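You operate a simulated robot arm through the tools that you are given. There is no shell and no other tool.

Carry out the task below with a simulated two-armed robot. There is one attempt and no reset: what you move stays moved.

Task
Warm up the strapper and put two straps on the orange coil, opposite each other.
Fine: wait for READY; the tension is set; guide up at the end, coil left on the plate. Where these are worked on the way, their far stop is far enough and under half their travel is too little: strap guide.

The check looks at the end state, three seconds after you hand in, the way a careful person would. Anything else that was tipped, shoved, dropped, spilled or broken makes it a failure.

Robot
Two 7-joint arms with fingered hands on one trunk that stands fixed in place. Base frame: the origin is at the foot of the trunk, x ahead of it, y to its left, z up; the work surface is at about z = 0.863. Units: m, degrees, N and s.
The left shoulder is at [0.074, 0.128, 1.23], the right one opposite. Payload 5 kg a hand.
The tool frame of a hand sits at the grasp point between the pads (the TCP): z along the fingers, y along the line on which they close. The tips reach 0.037 m beyond it. The gripper opens to 0.124 m. The gripper's body begins 0.043 m behind the TCP. The gripper is a hand of 3 fingers: y runs from the thumb to the fingers, the wrist lies at [-0.021, -0.116, -0.203] in the tool frame, and closing takes about 1.5 s.
Orientation is that of the tool frame in the base frame, as a unit quaternion [x, y, z, w]. With the fingers straight down and the wrist toward the robot, the tool's x, y and z point along [0, 1, 0], [1, 0, 0] and [0, 0, -1] of the base frame.

Tools
- The arms move only by the tool apply_moves. It takes "left_increments", "right_increments" or both (then of equal length, played together; a hand with none holds still); each is a list that holds one entry, the list of rows, each a list of 6 numbers: the turn, a rotation vector about the base's x, y, z in rad, then the shift along the base's x, y, z in m. In form: [[[wx, wy, wz, dx, dy, dz], ...]]. A call has 1 to 20 rows; each row shifts and turns the commanded pose from where the row before left it. "left_jaw" and "right_jaw" are, for a hand that has rows, the finger opening in m, from 0 to 0.124, set as the call begins (left out, the last holds). Each row takes 0.2 s and may step no farther than 0.05 m and 8.6 degrees from the row before; otherwise, or with a gripper value out of range, the whole call is refused. A pose out of reach is approached as far as the arm can. The call stops where the force on the tool passes 90 N (or 10 N more than at its start, if that is more) or the arm is blocked; 0.2 s more then pass. The fingers move at their own pace (about 0.045 m/s each) and stop on an object; they squeeze with about 25 N. The grip force told is the motor's: it shows also when the fingers shut on nothing. Time passes only in rows, and 0.2 s behind the last, so rows that do not move let the fingers close. The reply holds the time, the measured pose of the TCP, the force on the tool along the base axes, the opening and the grip force, in the units named above and with some noise, with the torque about the TCP (base axes, N m) and any sound that the robot's microphone picked up.
- Cameras (640 x 400 px; columns grow to the right, rows downward): "scene" is now at [0.2314, 0.0137, 1.4314]; the picture's right is [0.14, -0.99, 0.00], its down [-0.26, -0.04, -0.97] and it looks along [0.96, 0.14, -0.26] (base axes); focal length 214 px, centre (320, 200). "left" rides on the left gripper at [-0.072, -0.104, -0.154] in its tool frame; the picture's right is [-0.83, -0.26, 0.49], its down [0.51, -0.72, 0.47] and it looks along [0.23, 0.64, 0.73] (tool axes); focal length 243 px, centre (320, 200). "right" rides on the right gripper at [0.072, -0.104, -0.154] in its tool frame; the picture's right is [-0.83, 0.26, -0.49], its down [-0.51, -0.72, 0.47] and it looks along [-0.23, 0.64, 0.73] (tool axes); focal length 243 px, centre (320, 200). There is no depth. A picture from a camera that has moved, and an enlarged one, comes with that camera's place and axes in the base frame and with its lens.
- camera(camera): a new picture of that camera. No time passes.
- slide_trunk(by): slides the trunk up (or, below 0, down) by that many m; the arms and the scene camera ride with it, the base frame stays. It gives what a move gives, with no picture.
- curl_fingers(index, middle, thumb_bend, thumb_turn, hand): sets how far each is bent, from 0 (flat) to 1 (curled in); at 0.3 the hand is open as for a grip, at 0.7 the pads meet at the TCP. One left out holds its place. A second passes; each finger stops where it meets its share of the squeeze, and holds until it gets a number again. A gripper value or a shape takes the hand back. It gives what a move gives, with no picture; readings hold the bend of each and the force on the fingers (four entries, about 0 where the hand has none), thumb and palm. thumb_turn goes from beside the hand (0) to across from the fingers (1), as for a grip.
- preshape(shape, hand): the hand has 3 fingers and takes this shape, open, in about a second: jaw (thumb against the fingers, like two jaws); tri (thumb and two fingers); tip (a fingertip pinch); poke (one finger out to press); point (the index stretched); flat (the hand flat); cup (the hand cupped); fist (a fist). The gripper value then closes the fingers along that shape, each until it touches; the sizes above hold for jaw. It gives what a move gives, with no picture.
- pan_tilt(pan, tilt): turns the head with the scene camera to pan (to the left, within 80 degrees either way) and tilt (down, from -29 to 69), counted from straight ahead of the robot. It gives what a move gives.
- close_up(camera, box): a new picture of the part [left, top, right, bottom] of that camera's present view, enlarged. No time passes.
- close_job(): hands the job in; it is judged then, once.

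Nothing tells you positions but the pictures and the camera data. Unless the task says otherwise, let go and move clear before handing in.

The tools are called as a command line: name --argument value ..., lists and objects as JSON in quotes. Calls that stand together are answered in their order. apply_moves: Moves the arms, as the interface text tells. Its arguments: {"type":"object","properties":{"left_increments":{"type":"array","items":{"type":"array","items":{"type":"array","items":{"type":"number"}}}},"left_jaw":{"type":"number"},"right_increments":{"type":"array","items":{"type":"array","items":{"type":"array","items":{"type":"number"}}}},"right_jaw":{"type":"number"}},"required":[]} The other tools are called the same way: slide_trunk (by) slides the trunk up or down; preshape (shape, hand) gives the hand a shape; curl_fingers (index, middle, thumb_bend, thumb_turn, hand) moves the fingers one by one; pan_tilt (pan, tilt) turns the head that bears the scene camera; camera (camera) takes a picture; close_up (camera, box) takes an enlarged picture of a part of a camera's view; close_job () hands the job in.

At the start:

```text
time: 0.0
left_eef_pos: [0.6269, 0.5548, 1.561]
left_tcp_rot: [0.706, 0.708, 0.0, 0.0]
left_ft_force: [0.5, -0.2, 0.2]
left_ft_torque: [0.03, 0.01, 0.01]
left_finger_gap: 0.1239
left_finger_force: 0.1
left_shape: jaw
left_bend: [0.3, 0.3, 0.3, 0.98]
left_finger forces: [0.1, 0.1, 0.0, 0.1, 0.0, 0.0]
right_eef_pos: [0.7278, 0.0044, 1.6151]
right_tcp_rot: [0.707, 0.707, -0.001, 0.0]
right_ft_force: [-0.1, 0.4, -0.1]
right_ft_torque: [0.02, -0.03, 0.01]
right_finger_gap: 0.1238
right_finger_force: 0.0
right_shape: jaw
right_bend: [0.3, 0.3, 0.3, 0.98]
right_finger forces: [0.0, 0.0, 0.0, 0.0, 0.0, 0.0]
trunk travel left (down, up): [-0.425, 0.138]
head pan, tilt: [8.1, 14.9]
```

scene: 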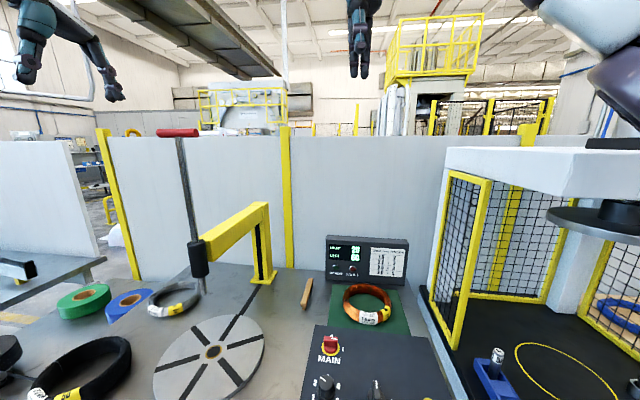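
right: 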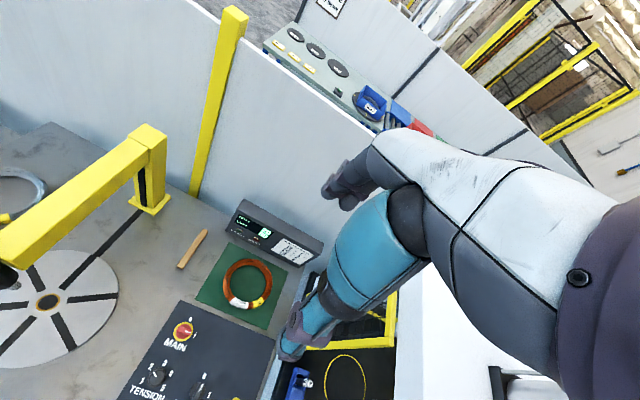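
left: 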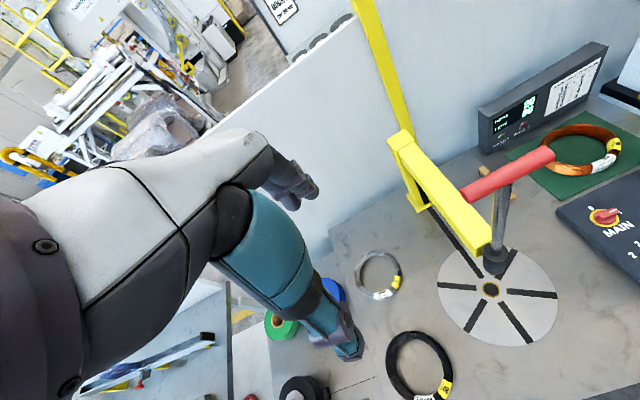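

I see a bench with a strapper (round slotted plate, yellow post with a red-handled lever/guide), a control panel with MAIN and TENSION knobs, a display, and an orange coil on a green mat. I'll look closer before moving anything.

pan_tilt --pan 8 --tilt 45

close_up --camera "scene" --box '[300, 220, 460, 320]'

camera --camera "scene"

```text
time: 0.9
left_eef_pos: [0.6264, 0.5546, 1.5619]
left_tcp_rot: [0.708, 0.707, 0.0, 0.0]
left_ft_force: [-0.2, 0.1, 1.1]
left_ft_torque: [0.02, -0.02, 0.0]
left_finger_gap: 0.1238
left_finger_force: 0.0
left_shape: jaw
left_bend: [0.3, 0.3, 0.3, 0.98]
left_finger forces: [0.1, 0.0, 0.1, 0.0, 0.0, 0.1]
right_eef_pos: [0.7267, 0.0042, 1.6141]
right_tcp_rot: [0.708, 0.707, 0.0, 0.0]
right_ft_force: [0.1, -0.7, 0.3]
right_ft_torque: [-0.01, -0.01, 0.02]
right_finger_gap: 0.124
right_finger_force: 0.1
right_shape: jaw
right_bend: [0.3, 0.3, 0.3, 0.98]
right_finger forces: [0.0, 0.0, 0.1, 0.0, 0.0, 0.1]
trunk travel left (down, up): [-0.425, 0.138]
head pan, tilt: [8.0, 45.0]
```

```text
4.00 times, centred on (380, 270) of scene
camera zoom: at [0.2195, 0.0118, 1.3846], right [0.14, -0.99, 0.0], down [-0.7, -0.1, -0.71], along [0.7, 0.1, -0.71], focal length 858 px, centre (80, -80)
```

zoom: 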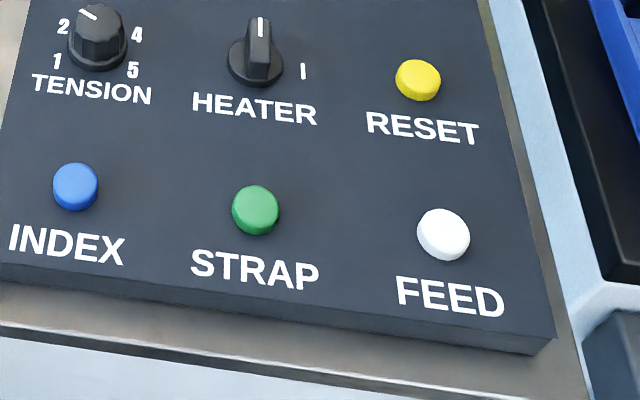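

```text
taken
camera scene: at [0.2195, 0.0118, 1.3846], right [0.14, -0.99, 0.0], down [-0.7, -0.1, -0.71], along [0.7, 0.1, -0.71], focal length 214 px, centre (320, 200)
```

scene: 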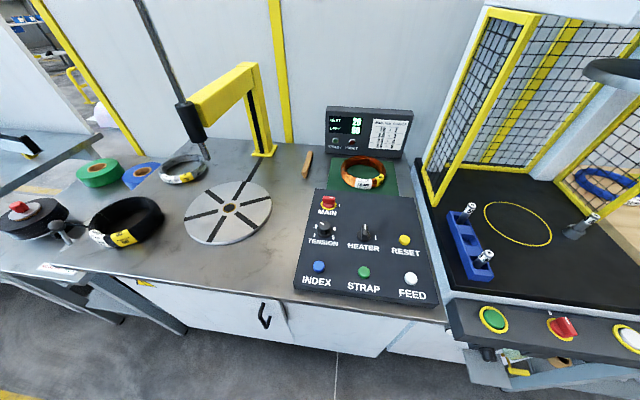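

The panel has MAIN, TENSION, HEATER, RESET, INDEX, STRAP and FEED. Next I read the display, the card and the coil labels close up.

close_up --camera "scene" --box '[320, 100, 416, 160]'

close_up --camera "scene" --box '[365, 110, 413, 156]'

close_up --camera "scene" --box '[296, 145, 416, 220]'

close_up --camera "scene" --box '[290, 190, 442, 306]'

close_up --camera "scene" --box '[120, 60, 300, 250]'

close_up --camera "scene" --box '[0, 140, 210, 280]'

```text
6.67 times, centred on (368, 130) of scene
camera zoom: at [0.2195, 0.0118, 1.3846], right [0.14, -0.99, 0.0], down [-0.7, -0.1, -0.71], along [0.7, 0.1, -0.71], focal length 1430 px, centre (0, 667)
```

zoom: 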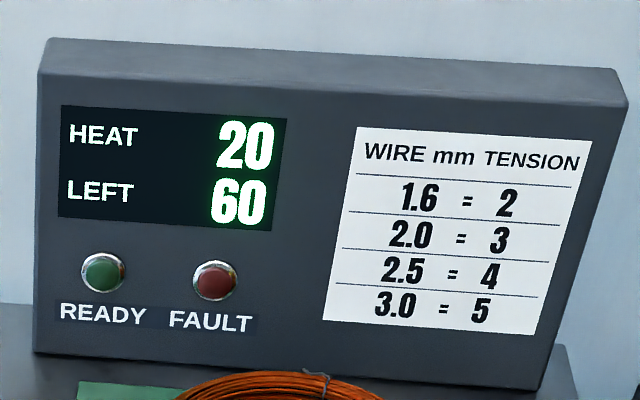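

```text
8.70 times, centred on (389, 133) of scene
camera zoom: at [0.2195, 0.0118, 1.3846], right [0.14, -0.99, 0.0], down [-0.7, -0.1, -0.71], along [0.7, 0.1, -0.71], focal length 1865 px, centre (-280, 783)
```

zoom: 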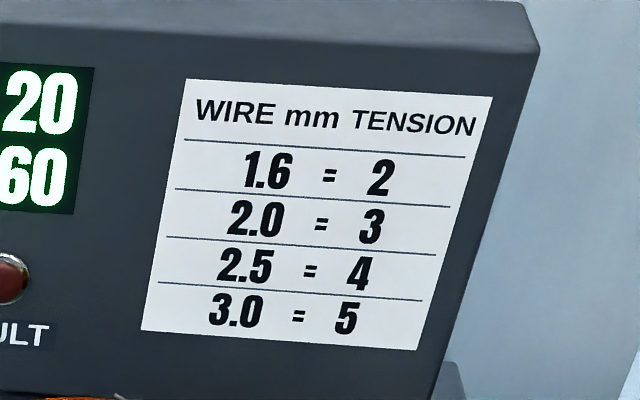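

```text
5.33 times, centred on (356, 182) of scene
camera zoom: at [0.2195, 0.0118, 1.3846], right [0.14, -0.99, 0.0], down [-0.7, -0.1, -0.71], along [0.7, 0.1, -0.71], focal length 1144 px, centre (128, 293)
```

zoom: 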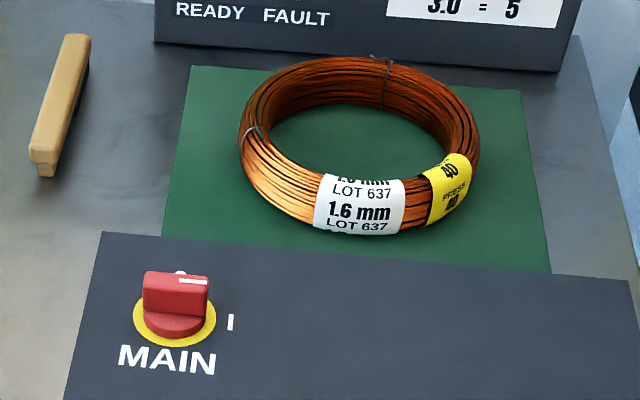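

```text
3.45 times, centred on (366, 248) of scene
camera zoom: at [0.2195, 0.0118, 1.3846], right [0.14, -0.99, 0.0], down [-0.7, -0.1, -0.71], along [0.7, 0.1, -0.71], focal length 740 px, centre (161, 34)
```

zoom: 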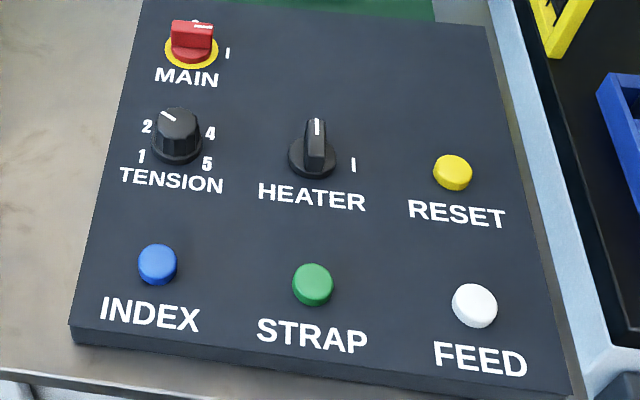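

```text
2.11 times, centred on (210, 155) of scene
camera zoom: at [0.2195, 0.0118, 1.3846], right [0.14, -0.99, 0.0], down [-0.7, -0.1, -0.71], along [0.7, 0.1, -0.71], focal length 452 px, centre (552, 295)
```

zoom: 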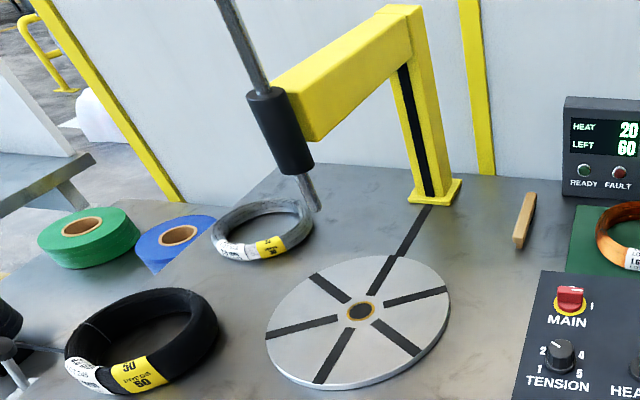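

```text
2.86 times, centred on (105, 210) of scene
camera zoom: at [0.2195, 0.0118, 1.3846], right [0.14, -0.99, 0.0], down [-0.7, -0.1, -0.71], along [0.7, 0.1, -0.71], focal length 613 px, centre (934, 171)
```

zoom: 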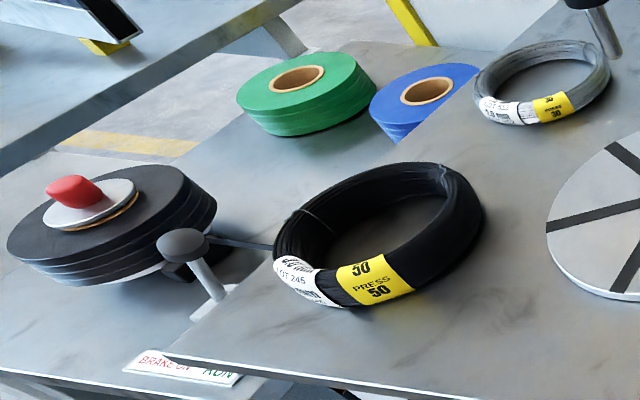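

close_up --camera "scene" --box '[304, 190, 344, 250]'

close_up --camera "right" --box '[100, 300, 260, 400]'

pan_tilt --pan 45 --tilt 45

camera --camera "scene"

```text
6.67 times, centred on (324, 220) of scene
camera zoom: at [0.2195, 0.0118, 1.3846], right [0.14, -0.99, 0.0], down [-0.7, -0.1, -0.71], along [0.7, 0.1, -0.71], focal length 1430 px, centre (293, 67)
```

zoom: 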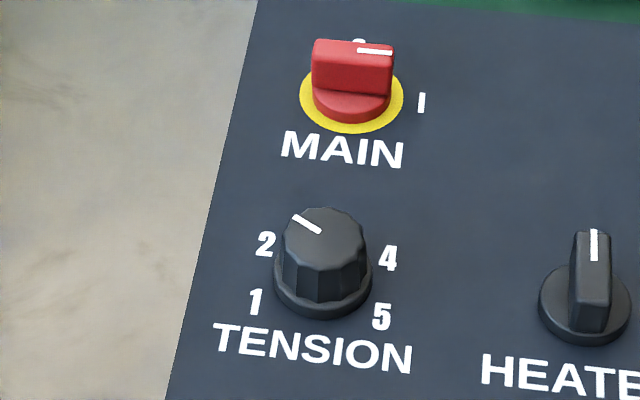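

```text
4.00 times, centred on (180, 350) of right
camera zoom: at [0.6236, 0.0784, 1.7688], right [0.26, -0.83, 0.49], down [-0.72, -0.51, -0.47], along [0.64, -0.23, -0.73], focal length 970 px, centre (880, -400)
```

zoom: 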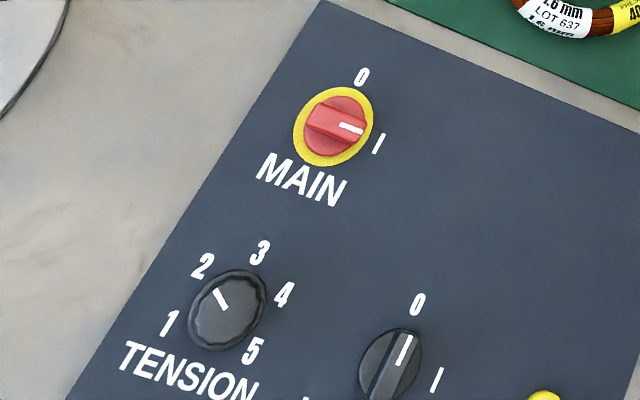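

```text
time: 2.0
left_eef_pos: [0.6262, 0.5536, 1.5617]
left_tcp_rot: [0.707, 0.707, 0.0, 0.001]
left_ft_force: [-0.4, -0.8, -0.1]
left_ft_torque: [-0.04, 0.01, 0.0]
left_finger_gap: 0.1238
left_finger_force: 0.0
left_shape: jaw
left_bend: [0.3, 0.3, 0.3, 0.98]
left_finger forces: [0.0, 0.0, 0.0, 0.0, 0.0, 0.0]
right_eef_pos: [0.7282, 0.0045, 1.6159]
right_tcp_rot: [0.707, 0.707, 0.0, 0.0]
right_ft_force: [-0.3, -0.2, -0.2]
right_ft_torque: [0.01, -0.01, 0.0]
right_finger_gap: 0.1238
right_finger_force: 0.0
right_shape: jaw
right_bend: [0.3, 0.3, 0.3, 0.98]
right_finger forces: [0.1, 0.0, 0.1, 0.1, 0.1, 0.0]
trunk travel left (down, up): [-0.425, 0.138]
head pan, tilt: [45.0, 45.0]
```

```text
taken
camera scene: at [0.1965, 0.058, 1.3845], right [0.71, -0.71, 0.0], down [-0.5, -0.5, -0.71], along [0.5, 0.5, -0.71], focal length 214 px, centre (320, 200)
```

scene: 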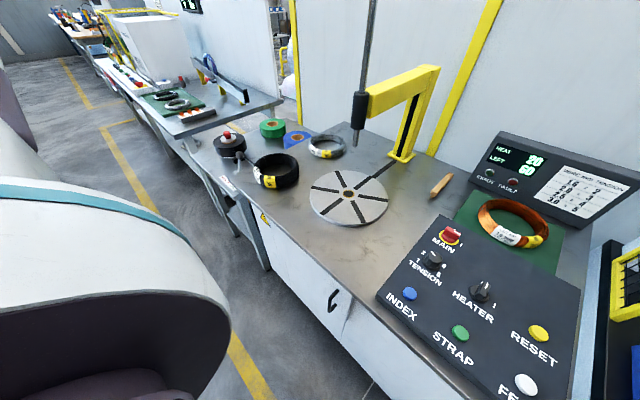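

close_up --camera "scene" --box '[180, 110, 300, 200]'

close_up --camera "scene" --box '[300, 20, 460, 240]'

close_up --camera "left" --box '[230, 270, 370, 400]'

close_up --camera "left" --box '[360, 100, 600, 350]'

close_up --camera "scene" --box '[380, 220, 480, 300]'

```text
4.44 times, centred on (240, 155) of scene
camera zoom: at [0.1965, 0.058, 1.3845], right [0.71, -0.71, 0.0], down [-0.5, -0.5, -0.71], along [0.5, 0.5, -0.71], focal length 953 px, centre (676, 400)
```

zoom: 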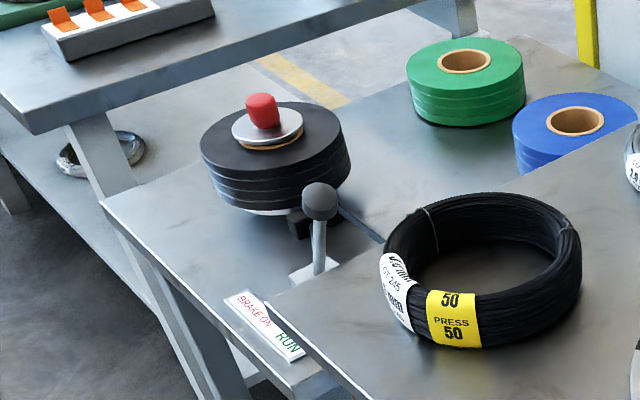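

```text
1.82 times, centred on (380, 130) of scene
camera zoom: at [0.1965, 0.058, 1.3845], right [0.71, -0.71, 0.0], down [-0.5, -0.5, -0.71], along [0.5, 0.5, -0.71], focal length 390 px, centre (211, 327)
```

zoom: 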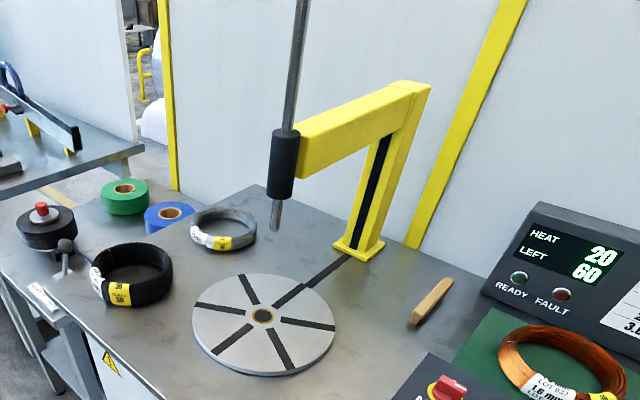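

```text
3.08 times, centred on (300, 335) of left
camera zoom: at [0.523, 0.4832, 1.7146], right [-0.26, -0.83, -0.49], down [-0.72, 0.51, -0.47], along [0.64, 0.23, -0.73], focal length 746 px, centre (382, -215)
```

zoom: 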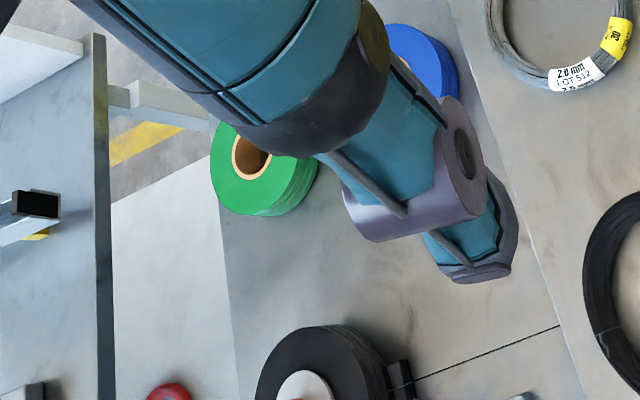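

```text
1.60 times, centred on (480, 225) of left
camera zoom: at [0.523, 0.4832, 1.7146], right [-0.26, -0.83, -0.49], down [-0.72, 0.51, -0.47], along [0.64, 0.23, -0.73], focal length 388 px, centre (64, 160)
```

zoom: 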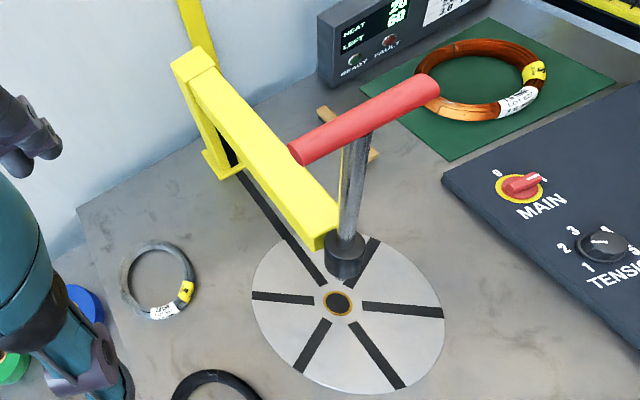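

```text
5.00 times, centred on (430, 260) of scene
camera zoom: at [0.1965, 0.058, 1.3845], right [0.71, -0.71, 0.0], down [-0.5, -0.5, -0.71], along [0.5, 0.5, -0.71], focal length 1072 px, centre (-230, -100)
```

zoom: 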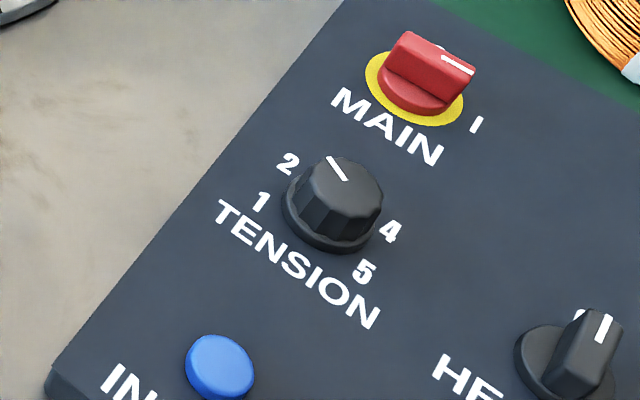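

pan_tilt --pan 0 --tilt 40

close_up --camera "scene" --box '[325, 130, 425, 200]'

close_up --camera "right" --box '[210, 250, 290, 320]'

camera --camera "scene"

```text
time: 3.1
left_eef_pos: [0.6263, 0.5536, 1.5618]
left_tcp_rot: [0.707, 0.707, 0.0, -0.001]
left_ft_force: [-0.1, 0.5, -0.3]
left_ft_torque: [0.02, 0.01, 0.02]
left_finger_gap: 0.1235
left_finger_force: 0.2
left_shape: jaw
left_bend: [0.3, 0.3, 0.3, 0.98]
left_finger forces: [0.0, 0.1, 0.0, 0.1, 0.0, 0.0]
right_eef_pos: [0.7273, 0.0058, 1.6158]
right_tcp_rot: [0.707, 0.707, 0.0, -0.001]
right_ft_force: [0.8, 0.1, 0.8]
right_ft_torque: [-0.01, -0.01, 0.01]
right_finger_gap: 0.1237
right_finger_force: 0.0
right_shape: jaw
right_bend: [0.3, 0.3, 0.3, 0.98]
right_finger forces: [0.0, 0.0, 0.1, 0.0, 0.0, 0.0]
trunk travel left (down, up): [-0.425, 0.138]
head pan, tilt: [0.0, 40.0]
```

```text
5.71 times, centred on (375, 165) of scene
camera zoom: at [0.224, 0.0006, 1.3917], right [0.0, -1.0, 0.0], down [-0.64, 0.0, -0.77], along [0.77, 0.0, -0.64], focal length 1226 px, centre (6, 400)
```

zoom: 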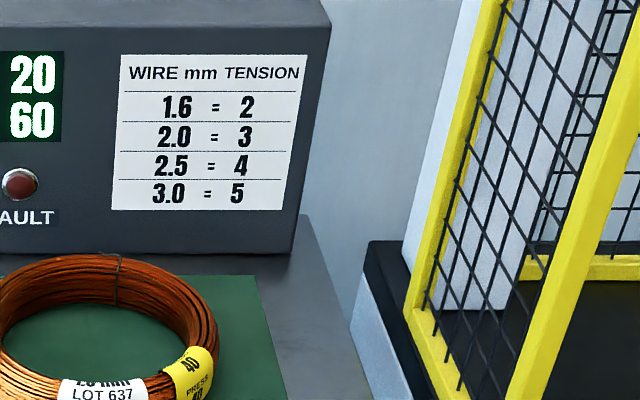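

```text
5.71 times, centred on (250, 285) of right
camera zoom: at [0.6237, 0.0784, 1.7688], right [0.26, -0.83, 0.49], down [-0.72, -0.51, -0.47], along [0.64, -0.23, -0.73], focal length 1386 px, centre (720, -286)
```

zoom: 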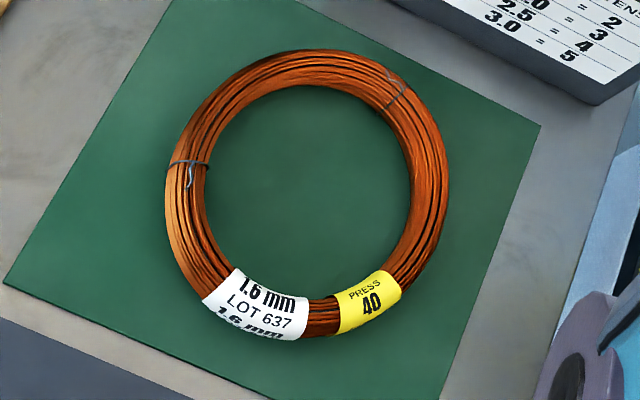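

```text
taken
camera scene: at [0.224, 0.0006, 1.3917], right [0.0, -1.0, 0.0], down [-0.64, 0.0, -0.77], along [0.77, 0.0, -0.64], focal length 214 px, centre (320, 200)
```

scene: 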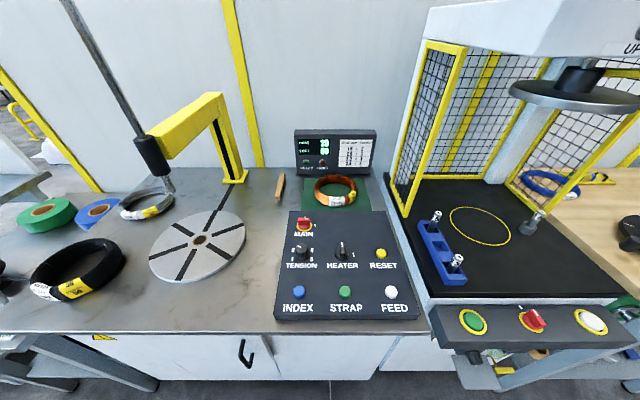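

pan_tilt --pan 55 --tilt 30

camera --camera "scene"

```text
time: 4.3
left_eef_pos: [0.626, 0.5541, 1.5619]
left_tcp_rot: [0.707, 0.707, 0.0, 0.0]
left_ft_force: [1.0, 0.4, 0.6]
left_ft_torque: [0.01, 0.0, -0.01]
left_finger_gap: 0.1236
left_finger_force: 0.0
left_shape: jaw
left_bend: [0.3, 0.3, 0.3, 0.98]
left_finger forces: [0.1, 0.1, 0.0, 0.1, 0.1, 0.0]
right_eef_pos: [0.7282, 0.0037, 1.616]
right_tcp_rot: [0.707, 0.707, 0.0, -0.001]
right_ft_force: [-0.3, 0.1, -0.1]
right_ft_torque: [0.02, 0.03, -0.03]
right_finger_gap: 0.1237
right_finger_force: 0.1
right_shape: jaw
right_bend: [0.3, 0.3, 0.3, 0.98]
right_finger forces: [0.1, 0.1, 0.0, 0.1, 0.0, 0.0]
trunk travel left (down, up): [-0.425, 0.138]
head pan, tilt: [55.0, 30.0]
```

```text
taken
camera scene: at [0.1909, 0.0746, 1.4071], right [0.82, -0.57, 0.0], down [-0.29, -0.41, -0.87], along [0.5, 0.71, -0.5], focal length 214 px, centre (320, 200)
```

scene: 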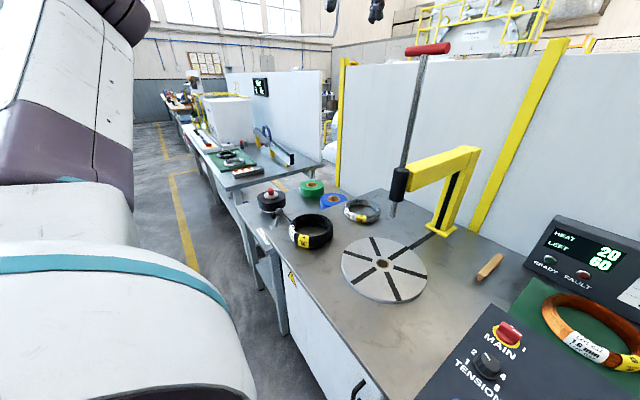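

close_up --camera "scene" --box '[240, 170, 350, 250]'

close_up --camera "scene" --box '[250, 180, 300, 250]'

close_up --camera "scene" --box '[340, 30, 480, 310]'

```text
5.00 times, centred on (295, 210) of scene
camera zoom: at [0.1909, 0.0746, 1.4071], right [0.82, -0.57, 0.0], down [-0.29, -0.41, -0.87], along [0.5, 0.71, -0.5], focal length 1072 px, centre (445, 150)
```

zoom: 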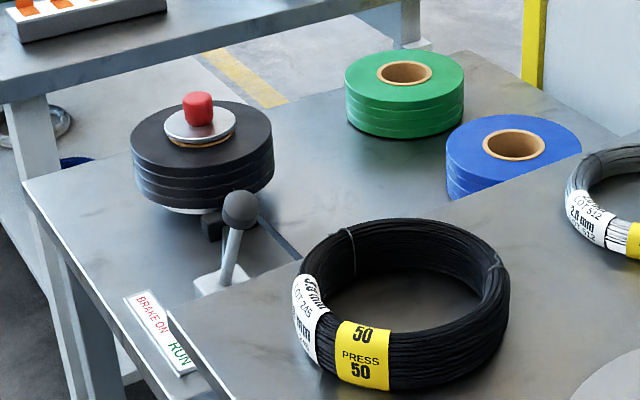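

```text
5.71 times, centred on (275, 215) of scene
camera zoom: at [0.1909, 0.0746, 1.4071], right [0.82, -0.57, 0.0], down [-0.29, -0.41, -0.87], along [0.5, 0.71, -0.5], focal length 1226 px, centre (577, 114)
```

zoom: 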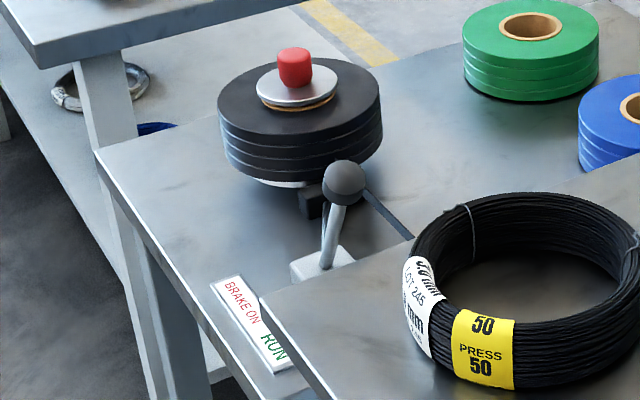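

```text
1.43 times, centred on (410, 170) of scene
camera zoom: at [0.1909, 0.0746, 1.4071], right [0.82, -0.57, 0.0], down [-0.29, -0.41, -0.87], along [0.5, 0.71, -0.5], focal length 306 px, centre (191, 243)
```

zoom: 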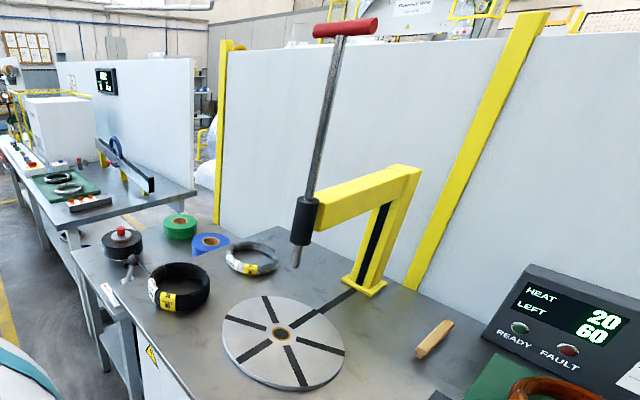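

The brake lever leans to RUN, MAIN is on I, HEATER is on 0, and the orange coil is 1.6 mm wire, which calls for tension 2. I start with the heater, bringing the right hand over its knob (about [0.59, -0.06]) with the fingers turned to close along y.

apply_moves --right_increments '[[[0, 0, 0.1309, -0.01146, -0.00538, -0.03463], [0, 0, 0.1309, -0.01146, -0.00538, -0.03463], [0, 0, 0.1309, -0.01146, -0.00538, -0.03463], [0, 0, 0.1309, -0.01146, -0.00538, -0.03463], [0, 0, 0.1309, -0.01146, -0.00538, -0.03463], [0, 0, 0.1309, -0.01146, -0.00538, -0.03463], [0, 0, 0.1309, -0.01146, -0.00538, -0.03463], [0, 0, 0.1309, -0.01146, -0.00538, -0.03463], [0, 0, 0.1309, -0.01146, -0.00538, -0.03463], [0, 0, 0.1309, -0.01146, -0.00538, -0.03463], [0, 0, 0.1309, -0.01146, -0.00538, -0.03463], [0, 0, 0.1309, -0.01146, -0.00538, -0.03463]]]'

camera --camera "right"

pan_tilt --pan 0 --tilt 45

camera --camera "scene"

```text
time: 6.9
left_eef_pos: [0.6322, 0.5449, 1.5637]
left_tcp_rot: [0.708, 0.706, 0.001, -0.004]
left_ft_force: [1.5, -0.8, 0.3]
left_ft_torque: [0.15, 0.04, 0.0]
left_finger_gap: 0.1239
left_finger_force: 0.1
left_shape: jaw
left_bend: [0.3, 0.3, 0.3, 0.97]
left_finger forces: [0.0, 0.0, 0.1, 0.1, 0.0, 0.0]
right_eef_pos: [0.5976, -0.0673, 1.1977]
right_tcp_rot: [0.002, 1.0, 0.004, -0.004]
right_ft_force: [1.0, -0.7, -2.0]
right_ft_torque: [0.06, 0.08, 0.02]
right_finger_gap: 0.1241
right_finger_force: 0.1
right_shape: jaw
right_bend: [0.3, 0.3, 0.3, 0.97]
right_finger forces: [0.1, 0.0, 0.1, 0.0, 0.0, 0.0]
trunk travel left (down, up): [-0.425, 0.138]
head pan, tilt: [55.0, 30.0]
```

```text
taken
camera right: at [0.5255, -0.1706, 1.3509], right [0.83, 0.26, 0.49], down [0.5, -0.72, -0.48], along [0.23, 0.64, -0.73], focal length 243 px, centre (320, 200)
```

right: 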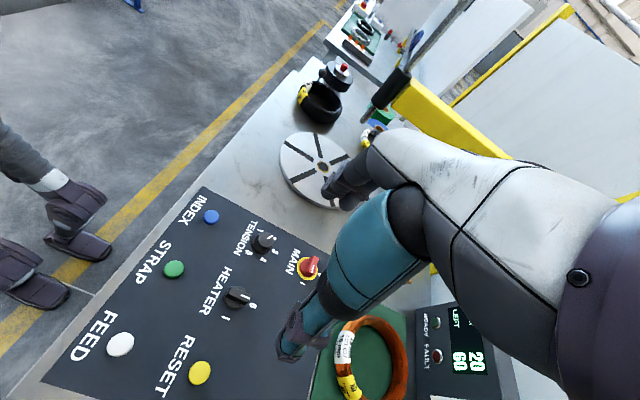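

```text
time: 8.2
left_eef_pos: [0.6274, 0.5536, 1.5623]
left_tcp_rot: [0.707, 0.707, 0.0, 0.0]
left_ft_force: [0.1, 0.2, 0.6]
left_ft_torque: [0.04, 0.0, 0.06]
left_finger_gap: 0.1236
left_finger_force: 0.0
left_shape: jaw
left_bend: [0.3, 0.3, 0.3, 0.98]
left_finger forces: [0.0, 0.0, 0.0, 0.1, 0.0, 0.1]
right_eef_pos: [0.5924, -0.0592, 1.2025]
right_tcp_rot: [0.001, 1.0, 0.0, 0.0]
right_ft_force: [-0.3, -0.7, 0.2]
right_ft_torque: [-0.01, -0.01, 0.02]
right_finger_gap: 0.124
right_finger_force: 0.2
right_shape: jaw
right_bend: [0.3, 0.3, 0.3, 0.97]
right_finger forces: [0.1, 0.0, 0.0, 0.0, 0.0, 0.0]
trunk travel left (down, up): [-0.425, 0.138]
head pan, tilt: [0.0, 45.0]
```

```text
taken
camera scene: at [0.2204, 0.0, 1.3845], right [0.0, -1.0, 0.0], down [-0.71, 0.0, -0.71], along [0.71, 0.0, -0.71], focal length 214 px, centre (320, 200)
```

scene: 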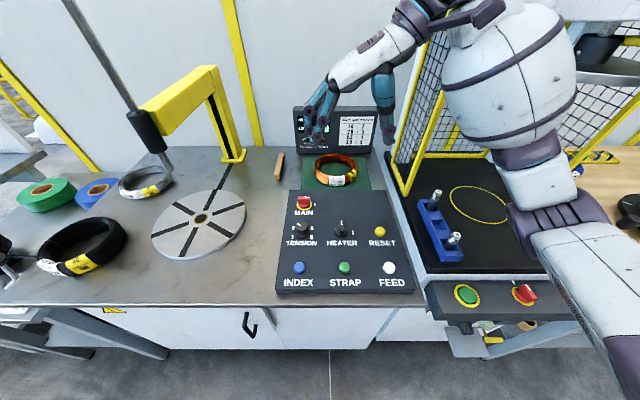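

close_up --camera "right" --box '[190, 200, 340, 330]'

close_up --camera "scene" --box '[280, 185, 410, 295]'

```text
3.08 times, centred on (265, 265) of right
camera zoom: at [0.5197, -0.1626, 1.355], right [0.83, 0.26, 0.49], down [0.51, -0.72, -0.47], along [0.23, 0.64, -0.73], focal length 746 px, centre (489, 0)
```

zoom: 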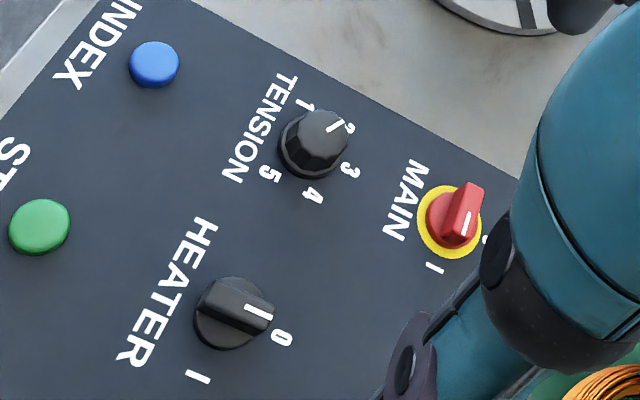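

```text
3.64 times, centred on (345, 240) of scene
camera zoom: at [0.2204, 0.0, 1.3845], right [0.0, -1.0, 0.0], down [-0.71, 0.0, -0.71], along [0.71, 0.0, -0.71], focal length 780 px, centre (229, 54)
```

zoom: 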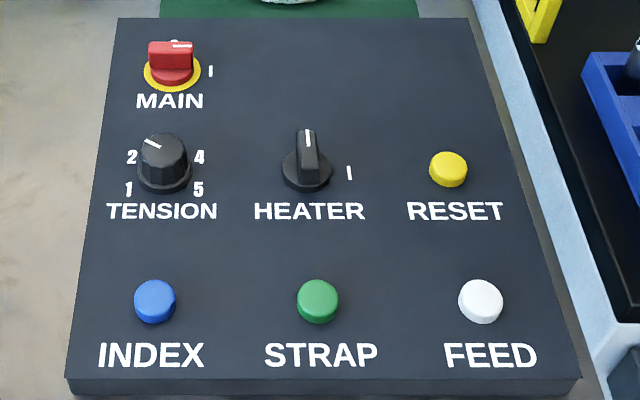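

Tension already points to 2 and MAIN to I. The heater knob base is at about [0.586, -0.061, 0.884], so I lower the right hand above it with the opening partly closed.

apply_moves --right_increments '[[[0, 0, 0, -0.0008, -0.0003, -0.035], [0, 0, 0, -0.0008, -0.0003, -0.035], [0, 0, 0, -0.0008, -0.0003, -0.035], [0, 0, 0, -0.0008, -0.0003, -0.035], [0, 0, 0, -0.0008, -0.0003, -0.035], [0, 0, 0, -0.0008, -0.0003, -0.035], [0, 0, 0, 0, 0, 0]]]' --right_jaw 0.06

camera --camera "right"

camera --camera "scene"

```text
time: 9.8
left_eef_pos: [0.6263, 0.5537, 1.5612]
left_tcp_rot: [0.707, 0.707, 0.0, 0.0]
left_ft_force: [0.0, -1.0, 0.9]
left_ft_torque: [0.02, 0.01, 0.01]
left_finger_gap: 0.1238
left_finger_force: 0.0
left_shape: jaw
left_bend: [0.3, 0.3, 0.3, 0.98]
left_finger forces: [0.0, 0.0, 0.0, 0.0, 0.1, 0.0]
right_eef_pos: [0.584, -0.0583, 0.9898]
right_tcp_rot: [0.0, 1.0, 0.0, 0.0]
right_ft_force: [0.1, 0.8, -0.6]
right_ft_torque: [-0.05, -0.01, 0.01]
right_finger_gap: 0.0606
right_finger_force: 0.2
right_shape: jaw
right_bend: [0.74, 0.45, 0.7, 1.0]
right_finger forces: [0.0, 0.0, 0.1, 0.1, 0.0, 0.0]
trunk travel left (down, up): [-0.425, 0.138]
head pan, tilt: [0.0, 45.0]
```

```text
taken
camera right: at [0.5119, -0.1624, 1.1436], right [0.83, 0.26, 0.49], down [0.51, -0.72, -0.47], along [0.23, 0.64, -0.73], focal length 243 px, centre (320, 200)
```

right: 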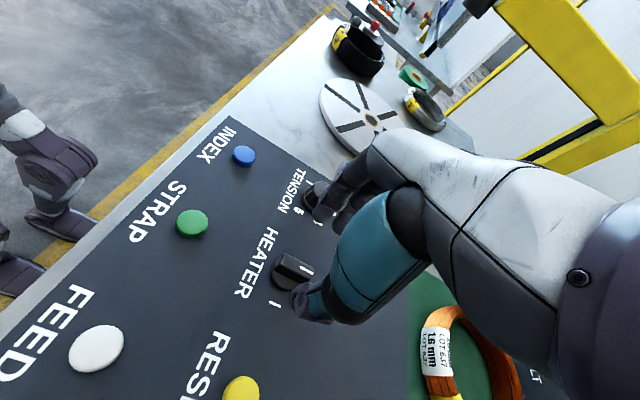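

```text
taken
camera scene: at [0.2203, 0.0006, 1.3845], right [0.0, -1.0, 0.0], down [-0.71, 0.0, -0.71], along [0.71, 0.0, -0.71], focal length 214 px, centre (320, 200)
```

scene: 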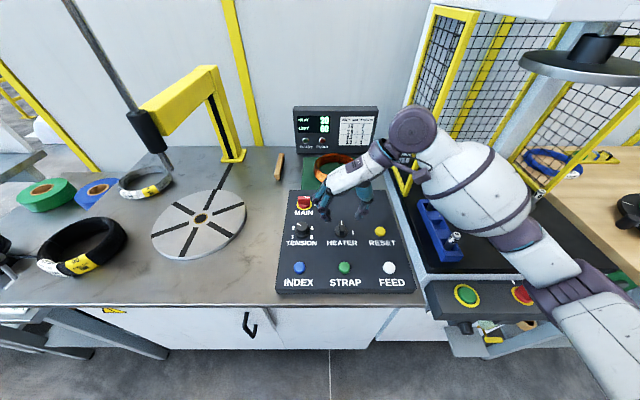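

apply_moves --right_increments '[[[0, 0, 0, 0.001, -0.0012, -0.02], [0, 0, 0, 0.001, -0.0012, -0.02], [0, 0, 0, 0, 0, -0.015], [0, 0, 0, 0, 0, 0]]]' --right_jaw 0.06

camera --camera "right"

close_up --camera "scene" --box '[280, 165, 410, 265]'

```text
time: 10.8
left_eef_pos: [0.6265, 0.5541, 1.5624]
left_tcp_rot: [0.707, 0.707, 0.001, 0.0]
left_ft_force: [-0.2, -0.4, -0.1]
left_ft_torque: [0.01, 0.01, 0.0]
left_finger_gap: 0.1238
left_finger_force: 0.0
left_shape: jaw
left_bend: [0.3, 0.3, 0.3, 0.98]
left_finger forces: [0.0, 0.0, 0.1, 0.1, 0.0, 0.0]
right_eef_pos: [0.5862, -0.0646, 0.9356]
right_tcp_rot: [0.0, 1.0, 0.0, 0.0]
right_ft_force: [0.5, 0.5, 0.9]
right_ft_torque: [-0.01, -0.01, 0.01]
right_finger_gap: 0.0603
right_finger_force: 0.1
right_shape: jaw
right_bend: [0.74, 0.45, 0.7, 1.0]
right_finger forces: [0.1, 0.0, 0.0, 0.0, 0.0, 0.1]
trunk travel left (down, up): [-0.425, 0.138]
head pan, tilt: [0.0, 45.0]
```

```text
taken
camera right: at [0.513, -0.1676, 1.0892], right [0.83, 0.26, 0.49], down [0.51, -0.72, -0.47], along [0.23, 0.64, -0.73], focal length 243 px, centre (320, 200)
```

right: 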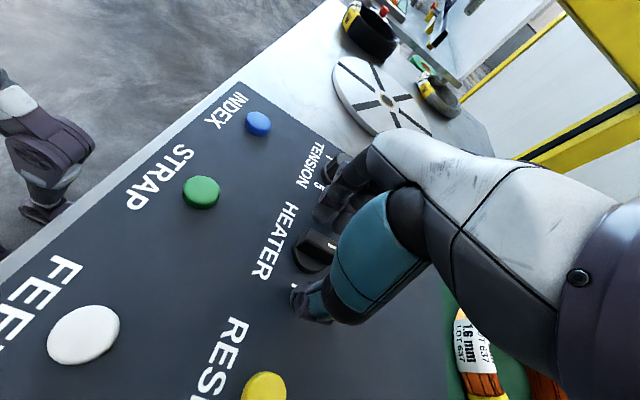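

```text
4.00 times, centred on (345, 215) of scene
camera zoom: at [0.2202, 0.0004, 1.3845], right [0.0, -1.0, 0.0], down [-0.71, 0.0, -0.71], along [0.71, 0.0, -0.71], focal length 858 px, centre (220, 140)
```

zoom: 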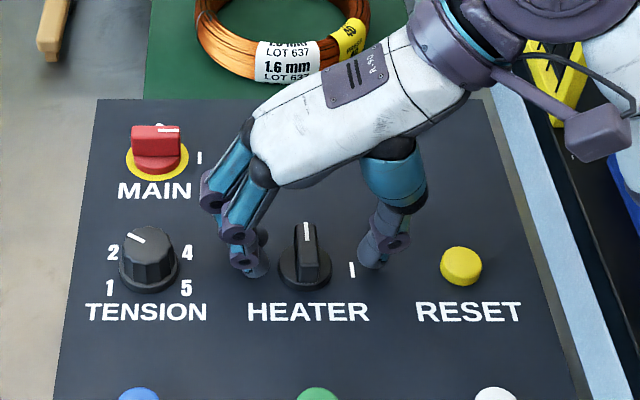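

The fingers straddle the heater knob. I close on it now.

apply_moves --right_increments '[[[0, 0, 0, 0, 0.003, 0], [0, 0, 0, 0, 0, 0], [0, 0, 0, 0, 0, 0], [0, 0, 0, 0, 0, 0], [0, 0, 0, 0, 0, 0], [0, 0, 0, 0, 0, 0]]]' --right_jaw 0.0

close_up --camera "scene" --box '[280, 165, 410, 265]'

```text
time: 12.2
left_eef_pos: [0.6259, 0.5541, 1.5605]
left_tcp_rot: [0.707, 0.707, 0.0, 0.0]
left_ft_force: [-0.3, -0.4, -0.5]
left_ft_torque: [0.02, -0.04, 0.0]
left_finger_gap: 0.1236
left_finger_force: 0.1
left_shape: jaw
left_bend: [0.3, 0.3, 0.3, 0.98]
left_finger forces: [0.0, 0.0, 0.0, 0.0, 0.0, 0.1]
right_eef_pos: [0.5863, -0.061, 0.9356]
right_tcp_rot: [0.001, 1.0, 0.0, 0.0]
right_ft_force: [2.3, 0.8, 2.1]
right_ft_torque: [0.36, -0.1, -0.01]
right_finger_gap: 0.0113
right_finger_force: 24.9
right_shape: jaw
right_bend: [0.72, 0.63, 0.73, 1.0]
right_finger forces: [15.1, 8.1, 0.1, 0.1, 21.1, 0.0]
trunk travel left (down, up): [-0.425, 0.138]
head pan, tilt: [0.0, 45.0]
```

```text
4.00 times, centred on (345, 215) of scene
camera zoom: at [0.2204, 0.0006, 1.3845], right [0.0, -1.0, 0.0], down [-0.71, 0.0, -0.71], along [0.71, 0.0, -0.71], focal length 858 px, centre (220, 140)
```

zoom: 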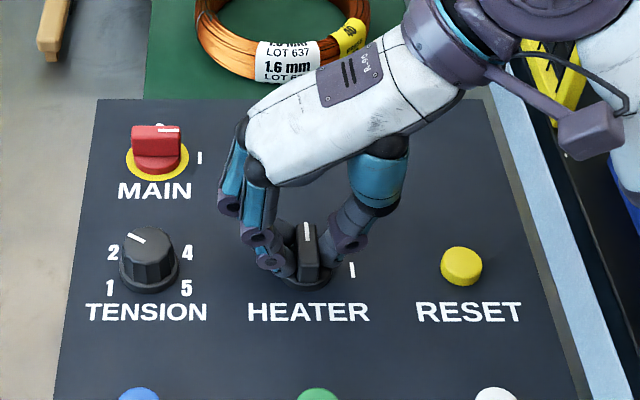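

The knob is gripped. I turn it 90 degrees clockwise to I.

apply_moves --right_increments '[[[0, 0, -0.1428, 0, 0, 0], [0, 0, -0.1428, 0, 0, 0], [0, 0, -0.1428, 0, 0, 0], [0, 0, -0.1428, 0, 0, 0], [0, 0, -0.1428, 0, 0, 0], [0, 0, -0.1428, 0, 0, 0], [0, 0, -0.1428, 0, 0, 0], [0, 0, -0.1428, 0, 0, 0], [0, 0, -0.1428, 0, 0, 0], [0, 0, -0.1428, 0, 0, 0], [0, 0, -0.1428, 0, 0, 0], [0, 0, 0, 0, 0, 0]]]'

close_up --camera "scene" --box '[280, 165, 410, 265]'

close_up --camera "scene" --box '[285, 95, 385, 160]'

```text
time: 14.8
left_eef_pos: [0.6237, 0.5542, 1.5637]
left_tcp_rot: [0.707, 0.707, 0.0, 0.0]
left_ft_force: [-0.9, -0.1, 0.0]
left_ft_torque: [0.0, 0.02, -0.01]
left_finger_gap: 0.1239
left_finger_force: 0.0
left_shape: jaw
left_bend: [0.3, 0.3, 0.3, 0.98]
left_finger forces: [0.0, 0.0, 0.0, 0.0, 0.0, 0.0]
right_eef_pos: [0.5856, -0.0613, 0.9363]
right_tcp_rot: [0.708, 0.706, 0.002, 0.0]
right_ft_force: [-8.8, -1.8, 5.7]
right_ft_torque: [-0.11, 0.14, 0.03]
right_finger_gap: 0.011
right_finger_force: 25.0
right_shape: jaw
right_bend: [0.72, 0.65, 0.72, 1.0]
right_finger forces: [12.4, 8.0, 0.0, 0.1, 29.3, 0.0]
trunk travel left (down, up): [-0.425, 0.138]
head pan, tilt: [0.0, 45.0]
```

```text
4.00 times, centred on (345, 215) of scene
camera zoom: at [0.2183, 0.0, 1.3848], right [0.0, -1.0, 0.0], down [-0.71, 0.0, -0.71], along [0.71, 0.0, -0.71], focal length 858 px, centre (220, 140)
```

zoom: 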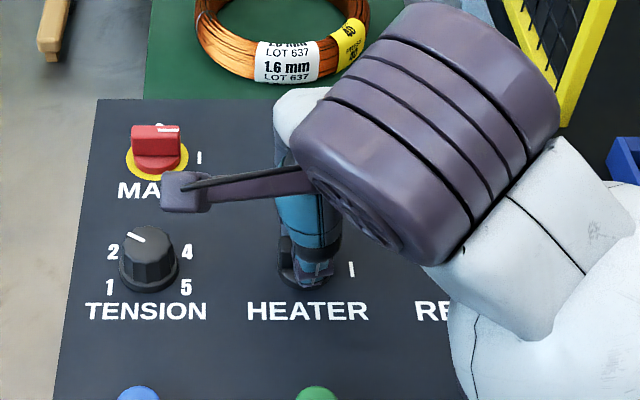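

```text
6.15 times, centred on (335, 128) of scene
camera zoom: at [0.2183, 0.0, 1.3848], right [0.0, -1.0, 0.0], down [-0.71, 0.0, -0.71], along [0.71, 0.0, -0.71], focal length 1320 px, centre (228, 646)
```

zoom: 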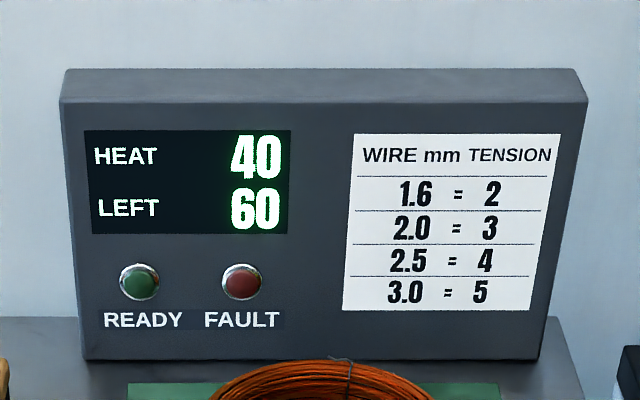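

The heater is on (40 and rising). I release the knob, lift, and move the right hand above the near side of the orange coil (centre about [0.889, -0.06]), leaning back slightly.

apply_moves --right_increments '[[[0, 0, 0, 0, 0, 0], [0, 0, 0, 0, 0, 0], [0, 0, 0, 0, 0, 0], [0, 0, 0, 0, 0, 0.04], [0, 0, 0, 0, 0, 0.04], [0, 0, 0, 0, 0, 0.04], [0, 0, 0.1163, 0.04, -0.004, 0.04], [0, 0, 0.1163, 0.04, -0.004, 0], [0, 0, 0.1163, 0.04, -0.004, 0], [0.0398, -0.1093, 0, 0.04, -0.004, 0], [0.0398, -0.1093, 0, 0.04, -0.004, 0], [0.0398, -0.1093, 0, 0.032, -0.005, 0], [0, 0, 0, 0, 0, -0.03], [0, 0, 0, 0, 0, 0], [0, 0, 0, 0, 0, 0]]]' --right_jaw 0.05

camera --camera "right"

camera --camera "scene"

```text
refused: row 7 steps farther than a row can; nothing moved
```

```text
taken
camera right: at [0.4812, 0.0121, 1.0892], right [0.26, -0.83, 0.49], down [-0.72, -0.51, -0.47], along [0.64, -0.23, -0.73], focal length 243 px, centre (320, 200)
```

right: 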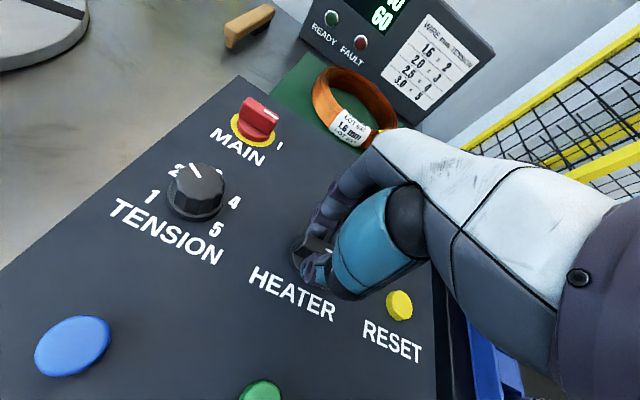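

```text
taken
camera scene: at [0.2183, 0.0, 1.3848], right [0.0, -1.0, 0.0], down [-0.71, 0.0, -0.71], along [0.71, 0.0, -0.71], focal length 214 px, centre (320, 200)
```

scene: 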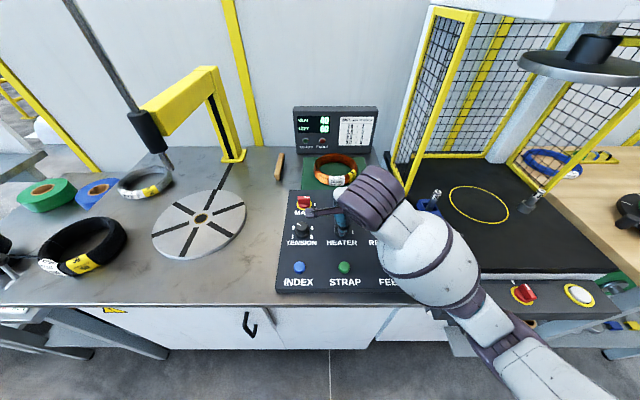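

One row was too long; I shorten it.

apply_moves --right_increments '[[[0, 0, 0, 0, 0, 0], [0, 0, 0, 0, 0, 0], [0, 0, 0, 0, 0, 0], [0, 0, 0, 0, 0, 0.04], [0, 0, 0, 0, 0, 0.04], [0, 0, 0, 0, 0, 0.04], [0, 0, 0.1163, 0.04, -0.004, 0.01], [0, 0, 0.1163, 0.04, -0.004, 0], [0, 0, 0.1163, 0.04, -0.004, 0], [0.0398, -0.1093, 0, 0.04, -0.004, 0], [0.0398, -0.1093, 0, 0.04, -0.004, 0], [0.0398, -0.1093, 0, 0.032, -0.005, 0], [0, 0, 0, 0, 0, 0], [0, 0, 0, 0, 0, 0]]]' --right_jaw 0.05

camera --camera "right"

camera --camera "scene"

```text
time: 17.8
left_eef_pos: [0.6276, 0.555, 1.561]
left_tcp_rot: [0.707, 0.707, -0.001, 0.0]
left_ft_force: [-0.7, -0.1, 0.4]
left_ft_torque: [0.01, 0.02, 0.0]
left_finger_gap: 0.1236
left_finger_force: 0.0
left_shape: jaw
left_bend: [0.3, 0.3, 0.3, 0.98]
left_finger forces: [0.1, 0.1, 0.0, 0.1, 0.0, 0.1]
right_eef_pos: [0.8185, -0.0893, 1.0634]
right_tcp_rot: [0.565, 0.806, 0.143, 0.1]
right_ft_force: [0.5, 0.3, -0.3]
right_ft_torque: [0.01, 0.03, 0.0]
right_finger_gap: 0.0497
right_finger_force: 0.1
right_shape: jaw
right_bend: [0.74, 0.49, 0.72, 1.0]
right_finger forces: [0.0, 0.0, 0.1, 0.1, 0.1, 0.0]
trunk travel left (down, up): [-0.425, 0.138]
head pan, tilt: [0.0, 45.0]
```

```text
taken
camera right: at [0.652, -0.0721, 1.1724], right [0.36, -0.75, 0.55], down [-0.31, -0.65, -0.69], along [0.88, 0.07, -0.47], focal length 243 px, centre (320, 200)
```

right: 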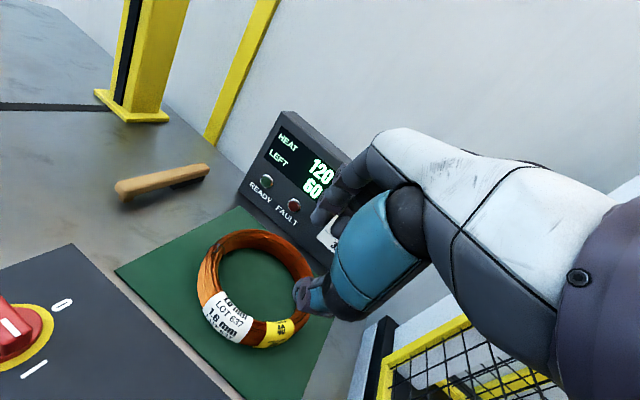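

```text
taken
camera scene: at [0.2203, 0.0007, 1.3845], right [0.0, -1.0, 0.0], down [-0.71, 0.0, -0.71], along [0.71, 0.0, -0.71], focal length 214 px, centre (320, 200)
```

scene: 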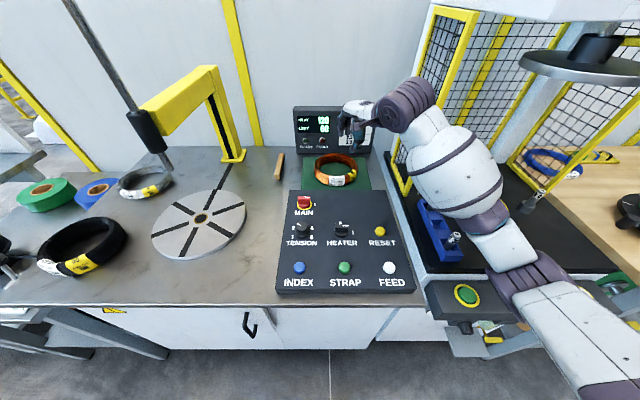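

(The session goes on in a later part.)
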